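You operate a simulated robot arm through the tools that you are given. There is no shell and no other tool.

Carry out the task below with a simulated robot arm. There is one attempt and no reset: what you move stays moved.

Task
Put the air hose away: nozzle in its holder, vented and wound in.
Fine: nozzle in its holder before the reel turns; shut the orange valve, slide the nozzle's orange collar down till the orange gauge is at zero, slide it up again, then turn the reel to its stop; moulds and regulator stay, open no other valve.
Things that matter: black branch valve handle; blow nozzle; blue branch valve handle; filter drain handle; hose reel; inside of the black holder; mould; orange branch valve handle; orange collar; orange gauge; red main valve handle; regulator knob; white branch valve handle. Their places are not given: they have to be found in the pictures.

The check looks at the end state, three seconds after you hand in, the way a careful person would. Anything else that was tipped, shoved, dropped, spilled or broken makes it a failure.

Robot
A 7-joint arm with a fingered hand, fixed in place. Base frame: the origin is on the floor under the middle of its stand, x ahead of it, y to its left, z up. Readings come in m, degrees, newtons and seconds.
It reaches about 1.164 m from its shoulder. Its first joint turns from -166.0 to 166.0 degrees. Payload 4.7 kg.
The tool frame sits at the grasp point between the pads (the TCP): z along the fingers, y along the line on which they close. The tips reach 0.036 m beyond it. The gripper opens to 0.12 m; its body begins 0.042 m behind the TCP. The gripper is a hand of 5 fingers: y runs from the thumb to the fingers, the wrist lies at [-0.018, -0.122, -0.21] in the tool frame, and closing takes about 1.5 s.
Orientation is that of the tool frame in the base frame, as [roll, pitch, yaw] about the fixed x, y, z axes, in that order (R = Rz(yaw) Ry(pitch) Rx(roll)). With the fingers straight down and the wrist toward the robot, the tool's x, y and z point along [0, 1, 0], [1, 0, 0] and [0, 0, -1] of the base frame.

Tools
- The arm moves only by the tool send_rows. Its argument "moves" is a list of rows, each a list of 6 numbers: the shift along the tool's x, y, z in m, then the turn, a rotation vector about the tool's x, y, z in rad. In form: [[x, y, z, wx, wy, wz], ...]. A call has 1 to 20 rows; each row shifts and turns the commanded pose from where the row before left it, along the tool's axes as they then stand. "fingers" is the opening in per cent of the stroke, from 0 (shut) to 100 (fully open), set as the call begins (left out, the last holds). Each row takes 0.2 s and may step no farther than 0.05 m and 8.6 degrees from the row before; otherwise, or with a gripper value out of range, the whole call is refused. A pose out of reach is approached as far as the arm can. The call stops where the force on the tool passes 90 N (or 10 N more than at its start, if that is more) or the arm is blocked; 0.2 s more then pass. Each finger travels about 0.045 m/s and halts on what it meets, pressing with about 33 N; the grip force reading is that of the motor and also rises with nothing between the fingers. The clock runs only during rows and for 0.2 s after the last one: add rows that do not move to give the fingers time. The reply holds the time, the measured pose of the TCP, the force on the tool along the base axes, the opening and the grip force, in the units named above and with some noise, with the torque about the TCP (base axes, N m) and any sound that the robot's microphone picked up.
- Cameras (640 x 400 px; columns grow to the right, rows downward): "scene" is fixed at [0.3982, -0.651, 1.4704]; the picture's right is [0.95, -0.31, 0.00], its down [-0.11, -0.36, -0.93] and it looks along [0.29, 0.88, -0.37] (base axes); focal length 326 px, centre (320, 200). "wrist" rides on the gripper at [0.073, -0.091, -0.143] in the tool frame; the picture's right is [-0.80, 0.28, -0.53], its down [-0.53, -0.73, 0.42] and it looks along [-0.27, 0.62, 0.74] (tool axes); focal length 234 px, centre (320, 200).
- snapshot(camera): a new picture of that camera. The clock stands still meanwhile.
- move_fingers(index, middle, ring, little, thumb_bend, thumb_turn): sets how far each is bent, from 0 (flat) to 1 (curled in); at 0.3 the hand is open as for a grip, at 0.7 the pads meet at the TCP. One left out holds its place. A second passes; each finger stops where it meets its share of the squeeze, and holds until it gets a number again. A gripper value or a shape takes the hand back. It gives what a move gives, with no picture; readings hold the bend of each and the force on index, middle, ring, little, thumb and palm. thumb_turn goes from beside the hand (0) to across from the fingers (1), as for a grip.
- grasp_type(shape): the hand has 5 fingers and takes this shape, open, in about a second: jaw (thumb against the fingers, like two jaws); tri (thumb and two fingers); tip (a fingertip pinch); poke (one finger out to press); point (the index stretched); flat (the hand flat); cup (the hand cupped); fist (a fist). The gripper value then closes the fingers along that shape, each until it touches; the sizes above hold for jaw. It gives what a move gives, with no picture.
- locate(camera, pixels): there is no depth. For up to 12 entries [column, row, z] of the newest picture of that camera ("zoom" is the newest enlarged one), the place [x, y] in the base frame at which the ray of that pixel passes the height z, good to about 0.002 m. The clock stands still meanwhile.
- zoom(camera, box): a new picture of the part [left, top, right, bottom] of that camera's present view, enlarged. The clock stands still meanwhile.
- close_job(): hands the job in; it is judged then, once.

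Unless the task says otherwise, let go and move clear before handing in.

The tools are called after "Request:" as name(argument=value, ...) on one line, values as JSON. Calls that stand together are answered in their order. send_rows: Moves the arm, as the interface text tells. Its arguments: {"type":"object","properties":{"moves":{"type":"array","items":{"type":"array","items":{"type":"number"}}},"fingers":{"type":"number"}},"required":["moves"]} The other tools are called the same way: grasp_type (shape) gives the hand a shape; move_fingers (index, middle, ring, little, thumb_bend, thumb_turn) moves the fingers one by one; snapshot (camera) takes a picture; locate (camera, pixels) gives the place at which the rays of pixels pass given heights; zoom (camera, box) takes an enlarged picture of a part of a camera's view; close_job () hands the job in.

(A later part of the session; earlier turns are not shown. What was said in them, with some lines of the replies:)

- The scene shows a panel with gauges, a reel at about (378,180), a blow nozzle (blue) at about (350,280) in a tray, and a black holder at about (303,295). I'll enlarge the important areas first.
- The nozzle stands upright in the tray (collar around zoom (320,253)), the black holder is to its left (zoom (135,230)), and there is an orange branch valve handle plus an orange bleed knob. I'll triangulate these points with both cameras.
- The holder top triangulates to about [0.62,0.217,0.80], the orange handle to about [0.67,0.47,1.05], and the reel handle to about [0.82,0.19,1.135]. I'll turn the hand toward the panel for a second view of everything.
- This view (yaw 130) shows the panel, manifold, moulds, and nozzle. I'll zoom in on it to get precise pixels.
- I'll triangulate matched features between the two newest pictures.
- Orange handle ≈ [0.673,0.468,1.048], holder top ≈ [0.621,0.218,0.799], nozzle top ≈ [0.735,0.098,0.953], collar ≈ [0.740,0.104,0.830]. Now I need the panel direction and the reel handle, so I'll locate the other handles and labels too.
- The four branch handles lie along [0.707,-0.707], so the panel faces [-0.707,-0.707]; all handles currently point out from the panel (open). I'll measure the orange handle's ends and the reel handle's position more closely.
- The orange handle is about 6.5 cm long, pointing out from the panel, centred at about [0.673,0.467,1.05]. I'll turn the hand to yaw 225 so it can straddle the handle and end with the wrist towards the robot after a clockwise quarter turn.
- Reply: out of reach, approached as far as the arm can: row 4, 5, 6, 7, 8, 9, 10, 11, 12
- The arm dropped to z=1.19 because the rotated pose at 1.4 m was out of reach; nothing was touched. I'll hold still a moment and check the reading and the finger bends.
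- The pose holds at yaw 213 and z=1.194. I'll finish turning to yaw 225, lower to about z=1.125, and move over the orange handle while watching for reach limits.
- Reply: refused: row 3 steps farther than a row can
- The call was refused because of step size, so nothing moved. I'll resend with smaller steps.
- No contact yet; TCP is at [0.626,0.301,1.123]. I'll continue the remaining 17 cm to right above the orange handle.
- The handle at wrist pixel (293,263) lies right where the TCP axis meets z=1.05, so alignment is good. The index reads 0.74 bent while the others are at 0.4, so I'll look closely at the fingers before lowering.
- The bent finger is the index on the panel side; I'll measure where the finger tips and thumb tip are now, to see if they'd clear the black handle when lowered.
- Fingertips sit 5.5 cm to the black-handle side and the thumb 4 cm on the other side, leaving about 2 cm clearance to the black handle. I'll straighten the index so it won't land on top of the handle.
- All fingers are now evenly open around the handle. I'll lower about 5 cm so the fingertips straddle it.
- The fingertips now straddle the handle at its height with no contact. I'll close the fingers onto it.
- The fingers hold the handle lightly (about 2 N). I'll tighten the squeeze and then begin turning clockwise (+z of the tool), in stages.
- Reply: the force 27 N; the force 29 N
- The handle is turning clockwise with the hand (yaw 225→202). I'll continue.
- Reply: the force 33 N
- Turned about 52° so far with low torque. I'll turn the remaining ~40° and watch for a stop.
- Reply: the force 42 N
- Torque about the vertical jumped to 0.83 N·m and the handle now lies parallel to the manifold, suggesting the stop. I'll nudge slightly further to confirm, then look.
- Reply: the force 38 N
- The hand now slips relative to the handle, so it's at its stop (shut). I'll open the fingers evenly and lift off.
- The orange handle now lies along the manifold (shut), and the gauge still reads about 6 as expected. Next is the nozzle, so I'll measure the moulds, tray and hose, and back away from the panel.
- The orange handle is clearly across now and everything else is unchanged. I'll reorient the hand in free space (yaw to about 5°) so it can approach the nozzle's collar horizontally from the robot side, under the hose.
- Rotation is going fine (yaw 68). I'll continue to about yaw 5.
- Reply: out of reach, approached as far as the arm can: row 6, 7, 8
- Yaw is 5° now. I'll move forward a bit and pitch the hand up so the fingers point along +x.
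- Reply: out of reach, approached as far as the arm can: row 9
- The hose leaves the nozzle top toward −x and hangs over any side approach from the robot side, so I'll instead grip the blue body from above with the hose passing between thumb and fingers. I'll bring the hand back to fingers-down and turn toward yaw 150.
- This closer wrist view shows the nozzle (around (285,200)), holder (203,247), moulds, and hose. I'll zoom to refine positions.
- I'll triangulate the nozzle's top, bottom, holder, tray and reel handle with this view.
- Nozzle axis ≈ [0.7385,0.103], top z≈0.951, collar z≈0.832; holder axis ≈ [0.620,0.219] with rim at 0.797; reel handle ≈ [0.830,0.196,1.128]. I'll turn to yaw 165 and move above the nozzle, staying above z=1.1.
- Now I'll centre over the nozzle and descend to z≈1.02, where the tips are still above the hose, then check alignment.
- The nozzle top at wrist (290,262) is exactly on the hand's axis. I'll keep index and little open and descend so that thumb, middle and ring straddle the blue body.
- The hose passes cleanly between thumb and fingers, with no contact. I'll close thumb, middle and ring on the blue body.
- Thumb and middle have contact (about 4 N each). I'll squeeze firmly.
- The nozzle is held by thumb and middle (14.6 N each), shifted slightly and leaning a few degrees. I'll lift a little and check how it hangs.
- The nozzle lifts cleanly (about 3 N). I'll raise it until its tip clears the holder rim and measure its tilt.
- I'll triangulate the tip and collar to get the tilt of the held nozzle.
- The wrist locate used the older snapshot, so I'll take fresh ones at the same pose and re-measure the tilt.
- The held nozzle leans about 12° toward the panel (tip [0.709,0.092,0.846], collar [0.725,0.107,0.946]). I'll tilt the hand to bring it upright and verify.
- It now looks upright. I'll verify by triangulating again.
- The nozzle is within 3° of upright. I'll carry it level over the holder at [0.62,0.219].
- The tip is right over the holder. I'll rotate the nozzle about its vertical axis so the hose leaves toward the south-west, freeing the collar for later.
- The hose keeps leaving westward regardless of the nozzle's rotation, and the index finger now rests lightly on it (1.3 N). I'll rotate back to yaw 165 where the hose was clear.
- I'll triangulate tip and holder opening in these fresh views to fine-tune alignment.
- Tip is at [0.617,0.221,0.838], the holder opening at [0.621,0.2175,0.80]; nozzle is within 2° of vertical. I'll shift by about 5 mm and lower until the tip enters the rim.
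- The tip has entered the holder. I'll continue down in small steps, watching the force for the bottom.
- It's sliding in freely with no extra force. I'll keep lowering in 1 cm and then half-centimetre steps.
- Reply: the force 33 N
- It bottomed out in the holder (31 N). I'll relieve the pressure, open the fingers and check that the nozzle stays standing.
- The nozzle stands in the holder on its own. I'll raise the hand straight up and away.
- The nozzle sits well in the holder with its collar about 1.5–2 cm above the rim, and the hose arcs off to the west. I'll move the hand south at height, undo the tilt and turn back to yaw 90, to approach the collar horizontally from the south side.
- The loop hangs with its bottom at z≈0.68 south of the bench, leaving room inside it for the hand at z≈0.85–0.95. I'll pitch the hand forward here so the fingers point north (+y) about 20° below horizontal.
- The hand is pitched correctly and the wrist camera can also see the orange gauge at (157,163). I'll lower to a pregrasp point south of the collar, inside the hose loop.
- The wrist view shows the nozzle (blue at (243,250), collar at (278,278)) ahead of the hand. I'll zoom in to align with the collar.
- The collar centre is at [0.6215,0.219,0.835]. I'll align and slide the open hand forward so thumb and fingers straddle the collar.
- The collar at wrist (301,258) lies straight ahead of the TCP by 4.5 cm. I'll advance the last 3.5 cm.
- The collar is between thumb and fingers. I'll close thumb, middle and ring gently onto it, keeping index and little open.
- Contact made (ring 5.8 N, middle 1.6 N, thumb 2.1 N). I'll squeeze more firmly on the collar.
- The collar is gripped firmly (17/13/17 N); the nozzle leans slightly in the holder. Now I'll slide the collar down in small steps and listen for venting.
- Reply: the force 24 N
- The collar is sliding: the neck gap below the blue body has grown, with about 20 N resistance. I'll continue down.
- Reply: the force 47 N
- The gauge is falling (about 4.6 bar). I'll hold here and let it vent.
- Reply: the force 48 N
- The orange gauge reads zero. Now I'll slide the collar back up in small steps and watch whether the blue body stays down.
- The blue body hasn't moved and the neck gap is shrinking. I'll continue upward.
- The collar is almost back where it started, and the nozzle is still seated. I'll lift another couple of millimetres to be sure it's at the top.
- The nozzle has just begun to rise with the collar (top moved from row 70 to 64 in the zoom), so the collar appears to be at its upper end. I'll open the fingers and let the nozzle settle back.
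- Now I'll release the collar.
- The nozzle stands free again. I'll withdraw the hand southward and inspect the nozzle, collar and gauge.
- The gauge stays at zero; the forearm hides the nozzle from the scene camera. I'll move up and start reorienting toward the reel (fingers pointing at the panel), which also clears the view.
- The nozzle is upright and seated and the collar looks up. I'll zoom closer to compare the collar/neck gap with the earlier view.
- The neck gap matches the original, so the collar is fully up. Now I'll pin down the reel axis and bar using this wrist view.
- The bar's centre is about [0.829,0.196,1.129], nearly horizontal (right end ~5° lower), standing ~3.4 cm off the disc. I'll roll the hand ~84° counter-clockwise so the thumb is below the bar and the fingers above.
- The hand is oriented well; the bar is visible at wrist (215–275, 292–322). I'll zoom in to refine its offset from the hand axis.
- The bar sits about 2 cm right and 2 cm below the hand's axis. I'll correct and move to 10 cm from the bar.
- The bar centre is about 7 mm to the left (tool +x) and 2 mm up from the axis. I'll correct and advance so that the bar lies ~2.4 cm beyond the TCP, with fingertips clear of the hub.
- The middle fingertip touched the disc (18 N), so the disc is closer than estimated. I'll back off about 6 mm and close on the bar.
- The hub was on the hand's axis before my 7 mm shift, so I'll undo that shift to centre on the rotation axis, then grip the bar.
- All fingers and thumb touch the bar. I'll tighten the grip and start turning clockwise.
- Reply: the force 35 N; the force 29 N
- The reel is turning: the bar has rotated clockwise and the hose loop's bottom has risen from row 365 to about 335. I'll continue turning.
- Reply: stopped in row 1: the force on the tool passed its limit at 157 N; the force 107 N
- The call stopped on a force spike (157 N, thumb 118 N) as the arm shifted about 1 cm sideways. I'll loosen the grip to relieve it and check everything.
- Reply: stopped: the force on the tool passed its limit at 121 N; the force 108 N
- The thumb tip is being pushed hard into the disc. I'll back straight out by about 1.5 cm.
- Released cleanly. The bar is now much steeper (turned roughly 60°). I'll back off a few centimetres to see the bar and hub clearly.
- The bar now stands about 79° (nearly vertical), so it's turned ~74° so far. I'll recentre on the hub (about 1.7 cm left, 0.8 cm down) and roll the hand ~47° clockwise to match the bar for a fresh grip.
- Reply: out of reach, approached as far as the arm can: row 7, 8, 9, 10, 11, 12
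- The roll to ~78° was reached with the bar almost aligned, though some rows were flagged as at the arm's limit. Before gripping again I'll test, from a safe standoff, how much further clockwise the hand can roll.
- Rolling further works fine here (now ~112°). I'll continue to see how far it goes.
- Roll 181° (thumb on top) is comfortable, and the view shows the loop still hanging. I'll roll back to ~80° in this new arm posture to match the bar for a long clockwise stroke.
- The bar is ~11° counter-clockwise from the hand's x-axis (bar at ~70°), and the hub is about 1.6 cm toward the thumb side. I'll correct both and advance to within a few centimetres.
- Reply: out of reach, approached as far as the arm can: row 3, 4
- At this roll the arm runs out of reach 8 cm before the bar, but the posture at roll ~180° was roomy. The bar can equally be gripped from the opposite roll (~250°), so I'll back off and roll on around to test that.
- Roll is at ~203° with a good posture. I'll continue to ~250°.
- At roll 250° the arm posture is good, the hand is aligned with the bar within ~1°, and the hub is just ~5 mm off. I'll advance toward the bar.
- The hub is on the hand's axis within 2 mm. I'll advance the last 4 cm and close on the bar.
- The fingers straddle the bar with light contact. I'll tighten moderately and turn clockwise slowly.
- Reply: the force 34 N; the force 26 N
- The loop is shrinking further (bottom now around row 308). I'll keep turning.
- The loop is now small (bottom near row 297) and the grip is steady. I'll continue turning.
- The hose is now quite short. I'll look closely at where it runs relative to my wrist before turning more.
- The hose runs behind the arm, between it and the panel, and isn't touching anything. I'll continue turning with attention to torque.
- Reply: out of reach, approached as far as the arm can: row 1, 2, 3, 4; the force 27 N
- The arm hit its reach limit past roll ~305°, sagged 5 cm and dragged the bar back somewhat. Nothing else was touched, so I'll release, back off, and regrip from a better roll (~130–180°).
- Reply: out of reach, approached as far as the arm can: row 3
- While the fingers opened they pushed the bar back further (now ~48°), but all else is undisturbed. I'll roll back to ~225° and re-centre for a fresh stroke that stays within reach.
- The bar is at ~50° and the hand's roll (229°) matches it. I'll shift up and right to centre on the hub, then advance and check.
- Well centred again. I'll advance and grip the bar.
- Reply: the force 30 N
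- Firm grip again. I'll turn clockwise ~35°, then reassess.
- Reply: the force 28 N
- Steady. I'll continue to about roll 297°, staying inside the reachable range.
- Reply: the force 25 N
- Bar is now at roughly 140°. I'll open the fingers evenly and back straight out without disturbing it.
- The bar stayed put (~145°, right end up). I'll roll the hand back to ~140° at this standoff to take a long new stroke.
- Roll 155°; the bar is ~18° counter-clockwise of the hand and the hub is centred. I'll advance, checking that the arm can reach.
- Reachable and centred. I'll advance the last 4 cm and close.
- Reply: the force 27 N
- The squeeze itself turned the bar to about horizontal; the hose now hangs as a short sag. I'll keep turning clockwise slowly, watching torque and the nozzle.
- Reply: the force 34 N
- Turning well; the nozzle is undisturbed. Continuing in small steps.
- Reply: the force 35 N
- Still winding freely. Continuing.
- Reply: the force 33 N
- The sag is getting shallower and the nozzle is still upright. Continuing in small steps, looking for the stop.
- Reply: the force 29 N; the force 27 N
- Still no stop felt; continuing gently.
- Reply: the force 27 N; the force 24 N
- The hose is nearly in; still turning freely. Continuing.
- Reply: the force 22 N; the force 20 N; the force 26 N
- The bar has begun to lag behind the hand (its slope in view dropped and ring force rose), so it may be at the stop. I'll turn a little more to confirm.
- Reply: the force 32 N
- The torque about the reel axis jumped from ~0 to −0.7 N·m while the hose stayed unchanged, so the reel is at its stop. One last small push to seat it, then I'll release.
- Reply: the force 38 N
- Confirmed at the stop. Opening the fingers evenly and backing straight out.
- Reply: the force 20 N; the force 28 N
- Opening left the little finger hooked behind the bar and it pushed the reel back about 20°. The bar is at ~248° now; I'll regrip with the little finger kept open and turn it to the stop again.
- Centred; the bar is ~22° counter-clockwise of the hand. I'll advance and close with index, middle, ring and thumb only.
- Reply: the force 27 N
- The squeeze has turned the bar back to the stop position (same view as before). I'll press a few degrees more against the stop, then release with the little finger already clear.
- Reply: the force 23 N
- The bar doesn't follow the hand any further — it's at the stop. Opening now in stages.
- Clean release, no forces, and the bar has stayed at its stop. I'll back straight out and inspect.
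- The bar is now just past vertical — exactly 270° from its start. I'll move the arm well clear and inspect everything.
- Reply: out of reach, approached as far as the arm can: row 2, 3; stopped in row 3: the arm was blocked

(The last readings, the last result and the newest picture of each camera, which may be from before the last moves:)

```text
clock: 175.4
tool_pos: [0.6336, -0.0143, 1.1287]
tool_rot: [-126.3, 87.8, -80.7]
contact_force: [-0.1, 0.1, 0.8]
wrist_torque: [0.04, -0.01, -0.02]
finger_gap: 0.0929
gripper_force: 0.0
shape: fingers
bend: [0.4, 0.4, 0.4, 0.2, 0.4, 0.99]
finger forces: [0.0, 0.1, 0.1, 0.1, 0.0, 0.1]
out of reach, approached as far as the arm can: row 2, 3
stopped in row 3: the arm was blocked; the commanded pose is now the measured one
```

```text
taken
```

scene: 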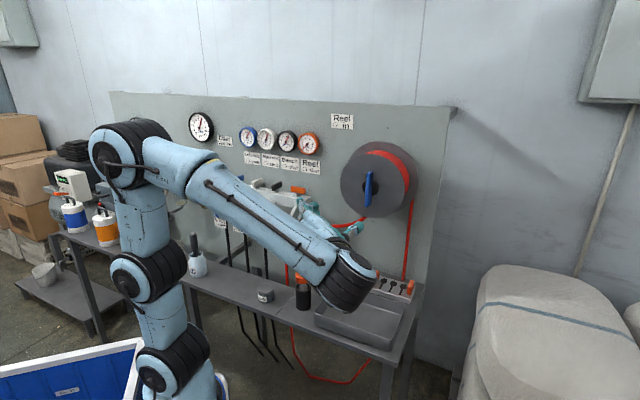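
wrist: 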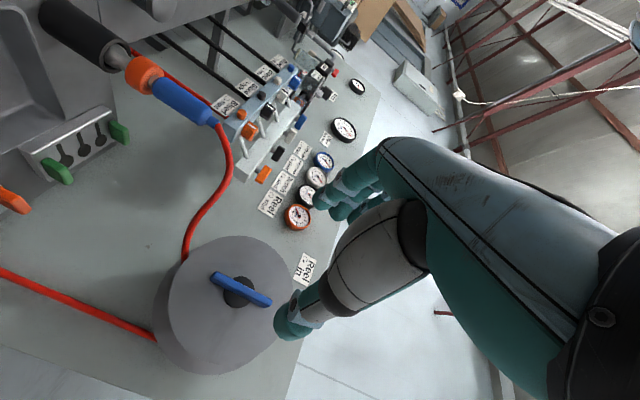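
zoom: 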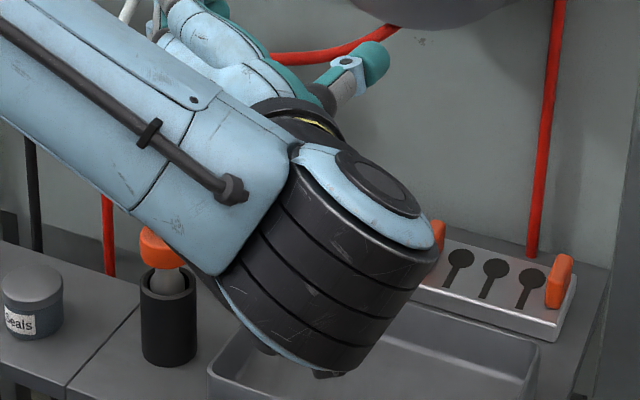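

The retreat stopped because the folded arm blocked itself. I'll unfold by rolling the hand back toward 180° and then move away.

Request:
send_rows(moves=[[0, 0, 0, 0, 0, -0.13], [0, 0, 0, 0, 0, -0.13], [0, 0, 0, 0, 0, -0.13], [0, 0, 0, 0, 0, -0.13], [0, 0, 0, 0, 0, -0.13], [0, 0, 0, 0, 0, -0.13], [0, 0, 0, 0, 0, -0.13], [0, 0, 0, 0, 0, -0.13], [0, 0, 0, 0, 0, -0.13], [0, 0, 0, 0, 0, -0.13], [0, 0, 0, 0, 0, -0.13], [0, 0, 0, 0, 0, 0]])

Request:
snapshot(camera="scene")

Request:
zoom(camera="scene", box=[265, 210, 425, 320])

```text
clock: 178.0
tool_pos: [0.6344, -0.0152, 1.1336]
tool_rot: [-91.3, 6.5, -44.3]
contact_force: [-0.2, -0.4, -0.9]
wrist_torque: [-0.03, -0.04, 0.02]
finger_gap: 0.0929
gripper_force: 0.1
shape: fingers
bend: [0.4, 0.4, 0.4, 0.2, 0.4, 0.99]
finger forces: [0.1, 0.1, 0.0, 0.1, 0.0, 0.1]
```

```text
taken
```

scene: 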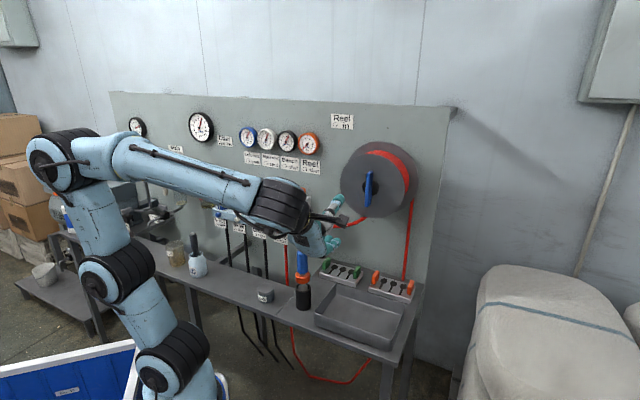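

```text
3.64 times, centred on (345, 265) of scene
```

zoom: 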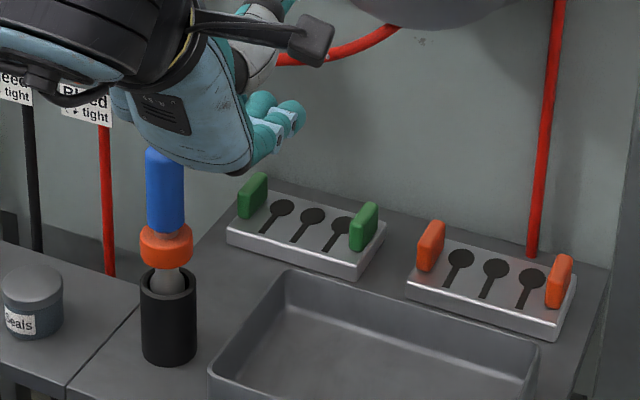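

The arm is unfolded; nozzle and moulds look untouched. I'll now back away further toward the robot.

Request:
send_rows(moves=[[0, -0.015, -0.035, 0, 0, 0], [0, -0.015, -0.035, 0, 0, 0], [0, -0.015, -0.035, 0, 0, 0], [0, -0.015, -0.035, 0, 0, 0], [0, 0, 0, 0, 0, 0]])

Request:
snapshot(camera="scene")

Request:
zoom(camera="scene", box=[265, 210, 425, 320])

Request:
zoom(camera="scene", box=[220, 120, 340, 220])

Request:
snapshot(camera="wrist")

```text
clock: 179.2
tool_pos: [0.5412, -0.1182, 1.1957]
tool_rot: [-91.3, 6.5, -44.3]
contact_force: [-0.4, 0.2, -0.3]
wrist_torque: [0.02, 0.01, -0.01]
finger_gap: 0.0928
gripper_force: 0.0
shape: fingers
bend: [0.4, 0.4, 0.4, 0.2, 0.4, 0.99]
finger forces: [0.0, 0.0, 0.1, 0.1, 0.1, 0.1]
```

```text
taken
```

scene: 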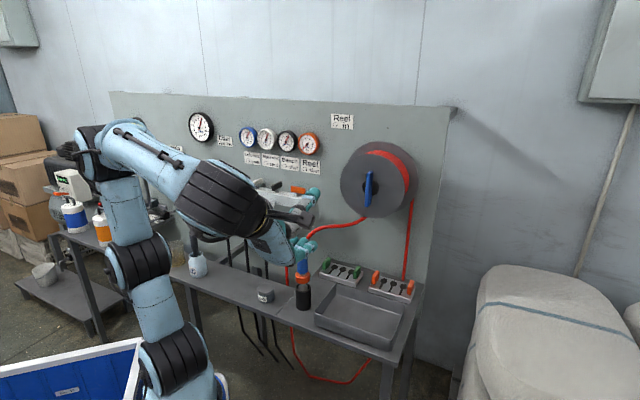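

```text
3.64 times, centred on (345, 265) of scene
```

zoom: 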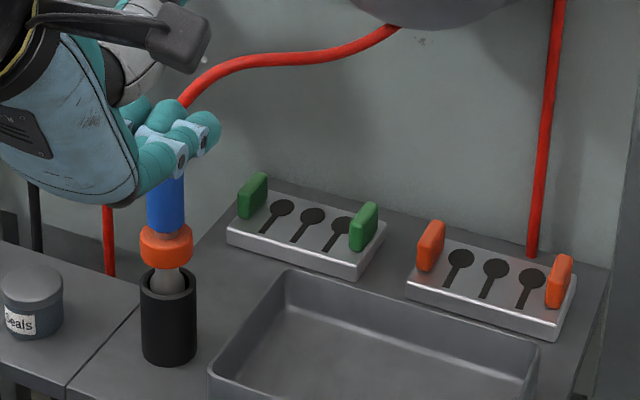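

```text
4.00 times, centred on (280, 170) of scene
```

zoom: 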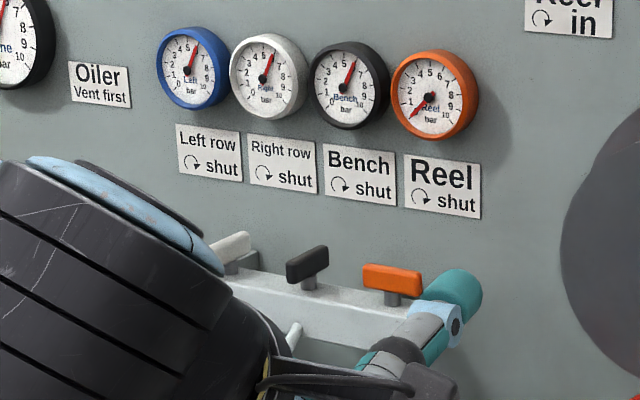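

```text
taken
```

wrist: 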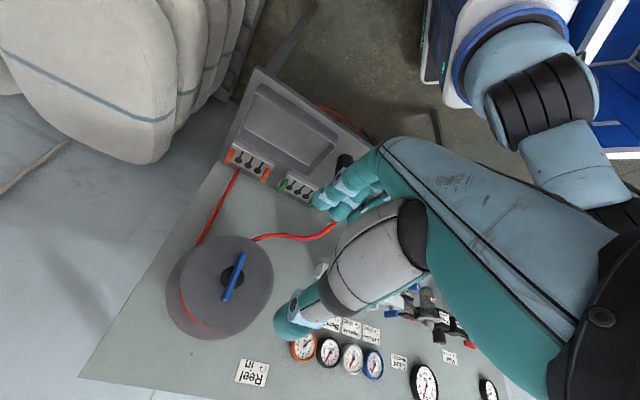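

Gauges, valves and moulds look right. I'll lift the hand out of the line of sight to check the nozzle and collar closely.

Request:
send_rows(moves=[[-0.02, -0.035, -0.01, 0, 0, 0], [-0.02, -0.035, -0.01, 0, 0, 0], [-0.02, -0.035, -0.01, 0, 0, 0], [-0.02, -0.035, -0.01, 0, 0, 0], [0, 0, 0, 0, 0, 0]])

Request:
snapshot(camera="scene")

Request:
zoom(camera="scene", box=[265, 220, 345, 320])

Request:
zoom(camera="scene", box=[283, 255, 323, 285])

Request:
zoom(camera="scene", box=[310, 140, 430, 250])

```text
clock: 180.4
tool_pos: [0.5121, -0.0969, 1.2803]
tool_rot: [-91.3, 6.6, -44.4]
contact_force: [-0.1, 0.2, 0.2]
wrist_torque: [0.0, -0.01, 0.0]
finger_gap: 0.0928
gripper_force: 0.0
shape: fingers
bend: [0.4, 0.4, 0.4, 0.2, 0.4, 0.99]
finger forces: [0.0, 0.0, 0.0, 0.0, 0.0, 0.0]
out of reach, approached as far as the arm can: row 2, 3, 4
```

```text
taken
```

scene: 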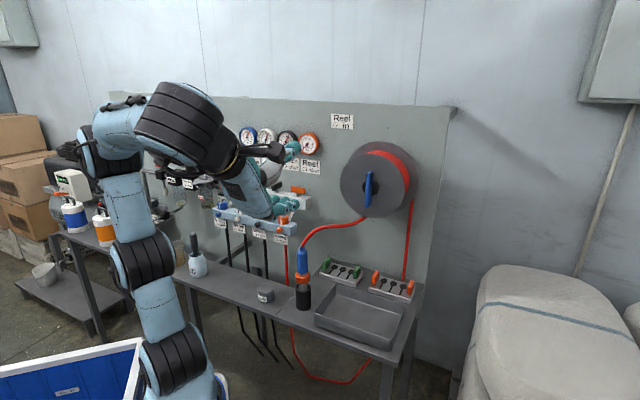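

```text
4.00 times, centred on (305, 270) of scene
```

zoom: 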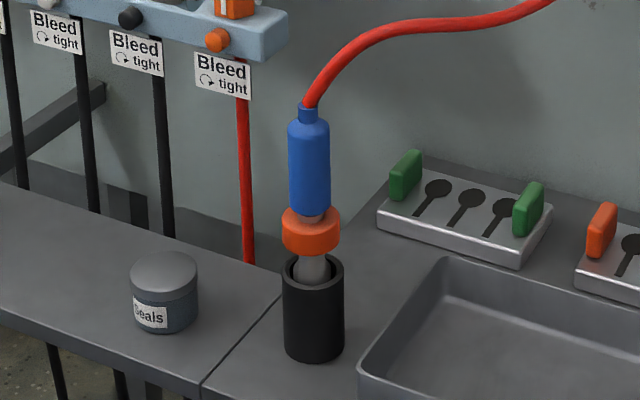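

```text
13.33 times, centred on (303, 270) of scene
```

zoom: 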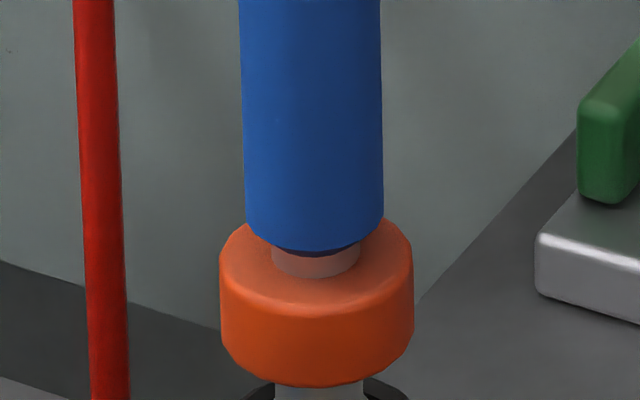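

```text
3.64 times, centred on (370, 195) of scene
```

zoom: 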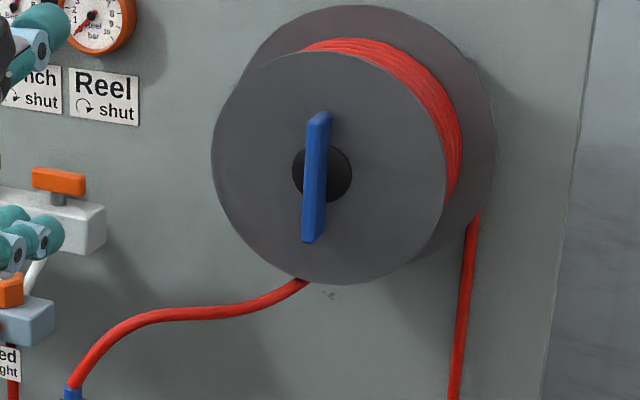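

The nozzle is upright in its holder with the collar up, the hose is wound in with the bar at its stop, the orange valve is shut and its gauge at zero. One last look at the left-hand equipment to make sure it's unchanged.

Request:
zoom(camera="scene", box=[90, 100, 330, 250])

Request:
snapshot(camera="wrist")

```text
2.67 times, centred on (210, 175) of scene
```

zoom: 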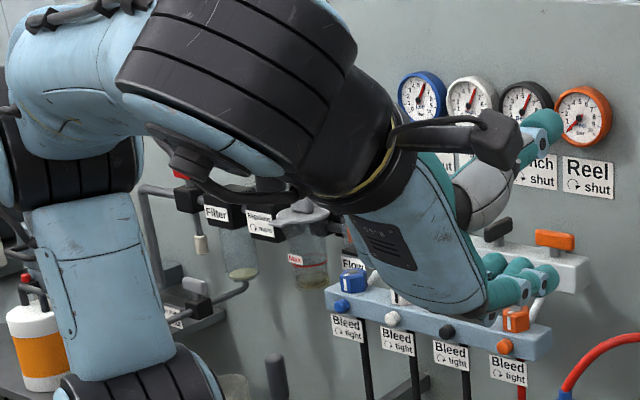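

```text
taken
```

wrist: 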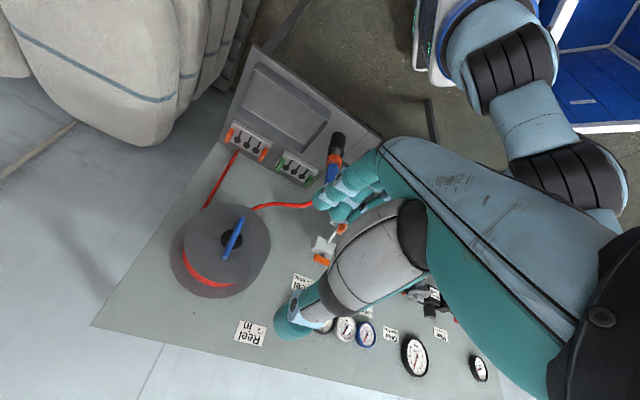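

All other gauges still read about 6 bar, the moulds, regulator and other valves are unchanged, and the hand is clear of everything. I'm handing the job in.

Request:
close_job()

```text
The job is handed in.
```

The air hose is put away, and I've handed the job in; I haven't seen the check's result. The last pictures showed:

- **Orange valve:** turned clockwise to its stop, so its handle lies along the manifold.
- **Venting:** with the nozzle in its holder, I slid the orange collar down until the orange gauge read zero. I then slid it back up, and the gap above it looks the same as at the start.
- **Nozzle:** standing upright in the black holder, placed there before the reel turned.
- **Reel:** turned about 270° clockwise to its stop, with the hose wound in.
- **Everything else:** the moulds have not moved and the three other branch gauges still read about 6 bar. The arm never went near the regulator, main valve or filter drain.

The reel needed several attempts:

- On the first turn, a thumb was pressed into the reel disc with a force spike of 157 N. I saw no damage in the pictures afterwards.
- The reel slipped back twice and was turned to the stop again. After the final release the handle stayed there.

The hand is open and clear of the equipment.
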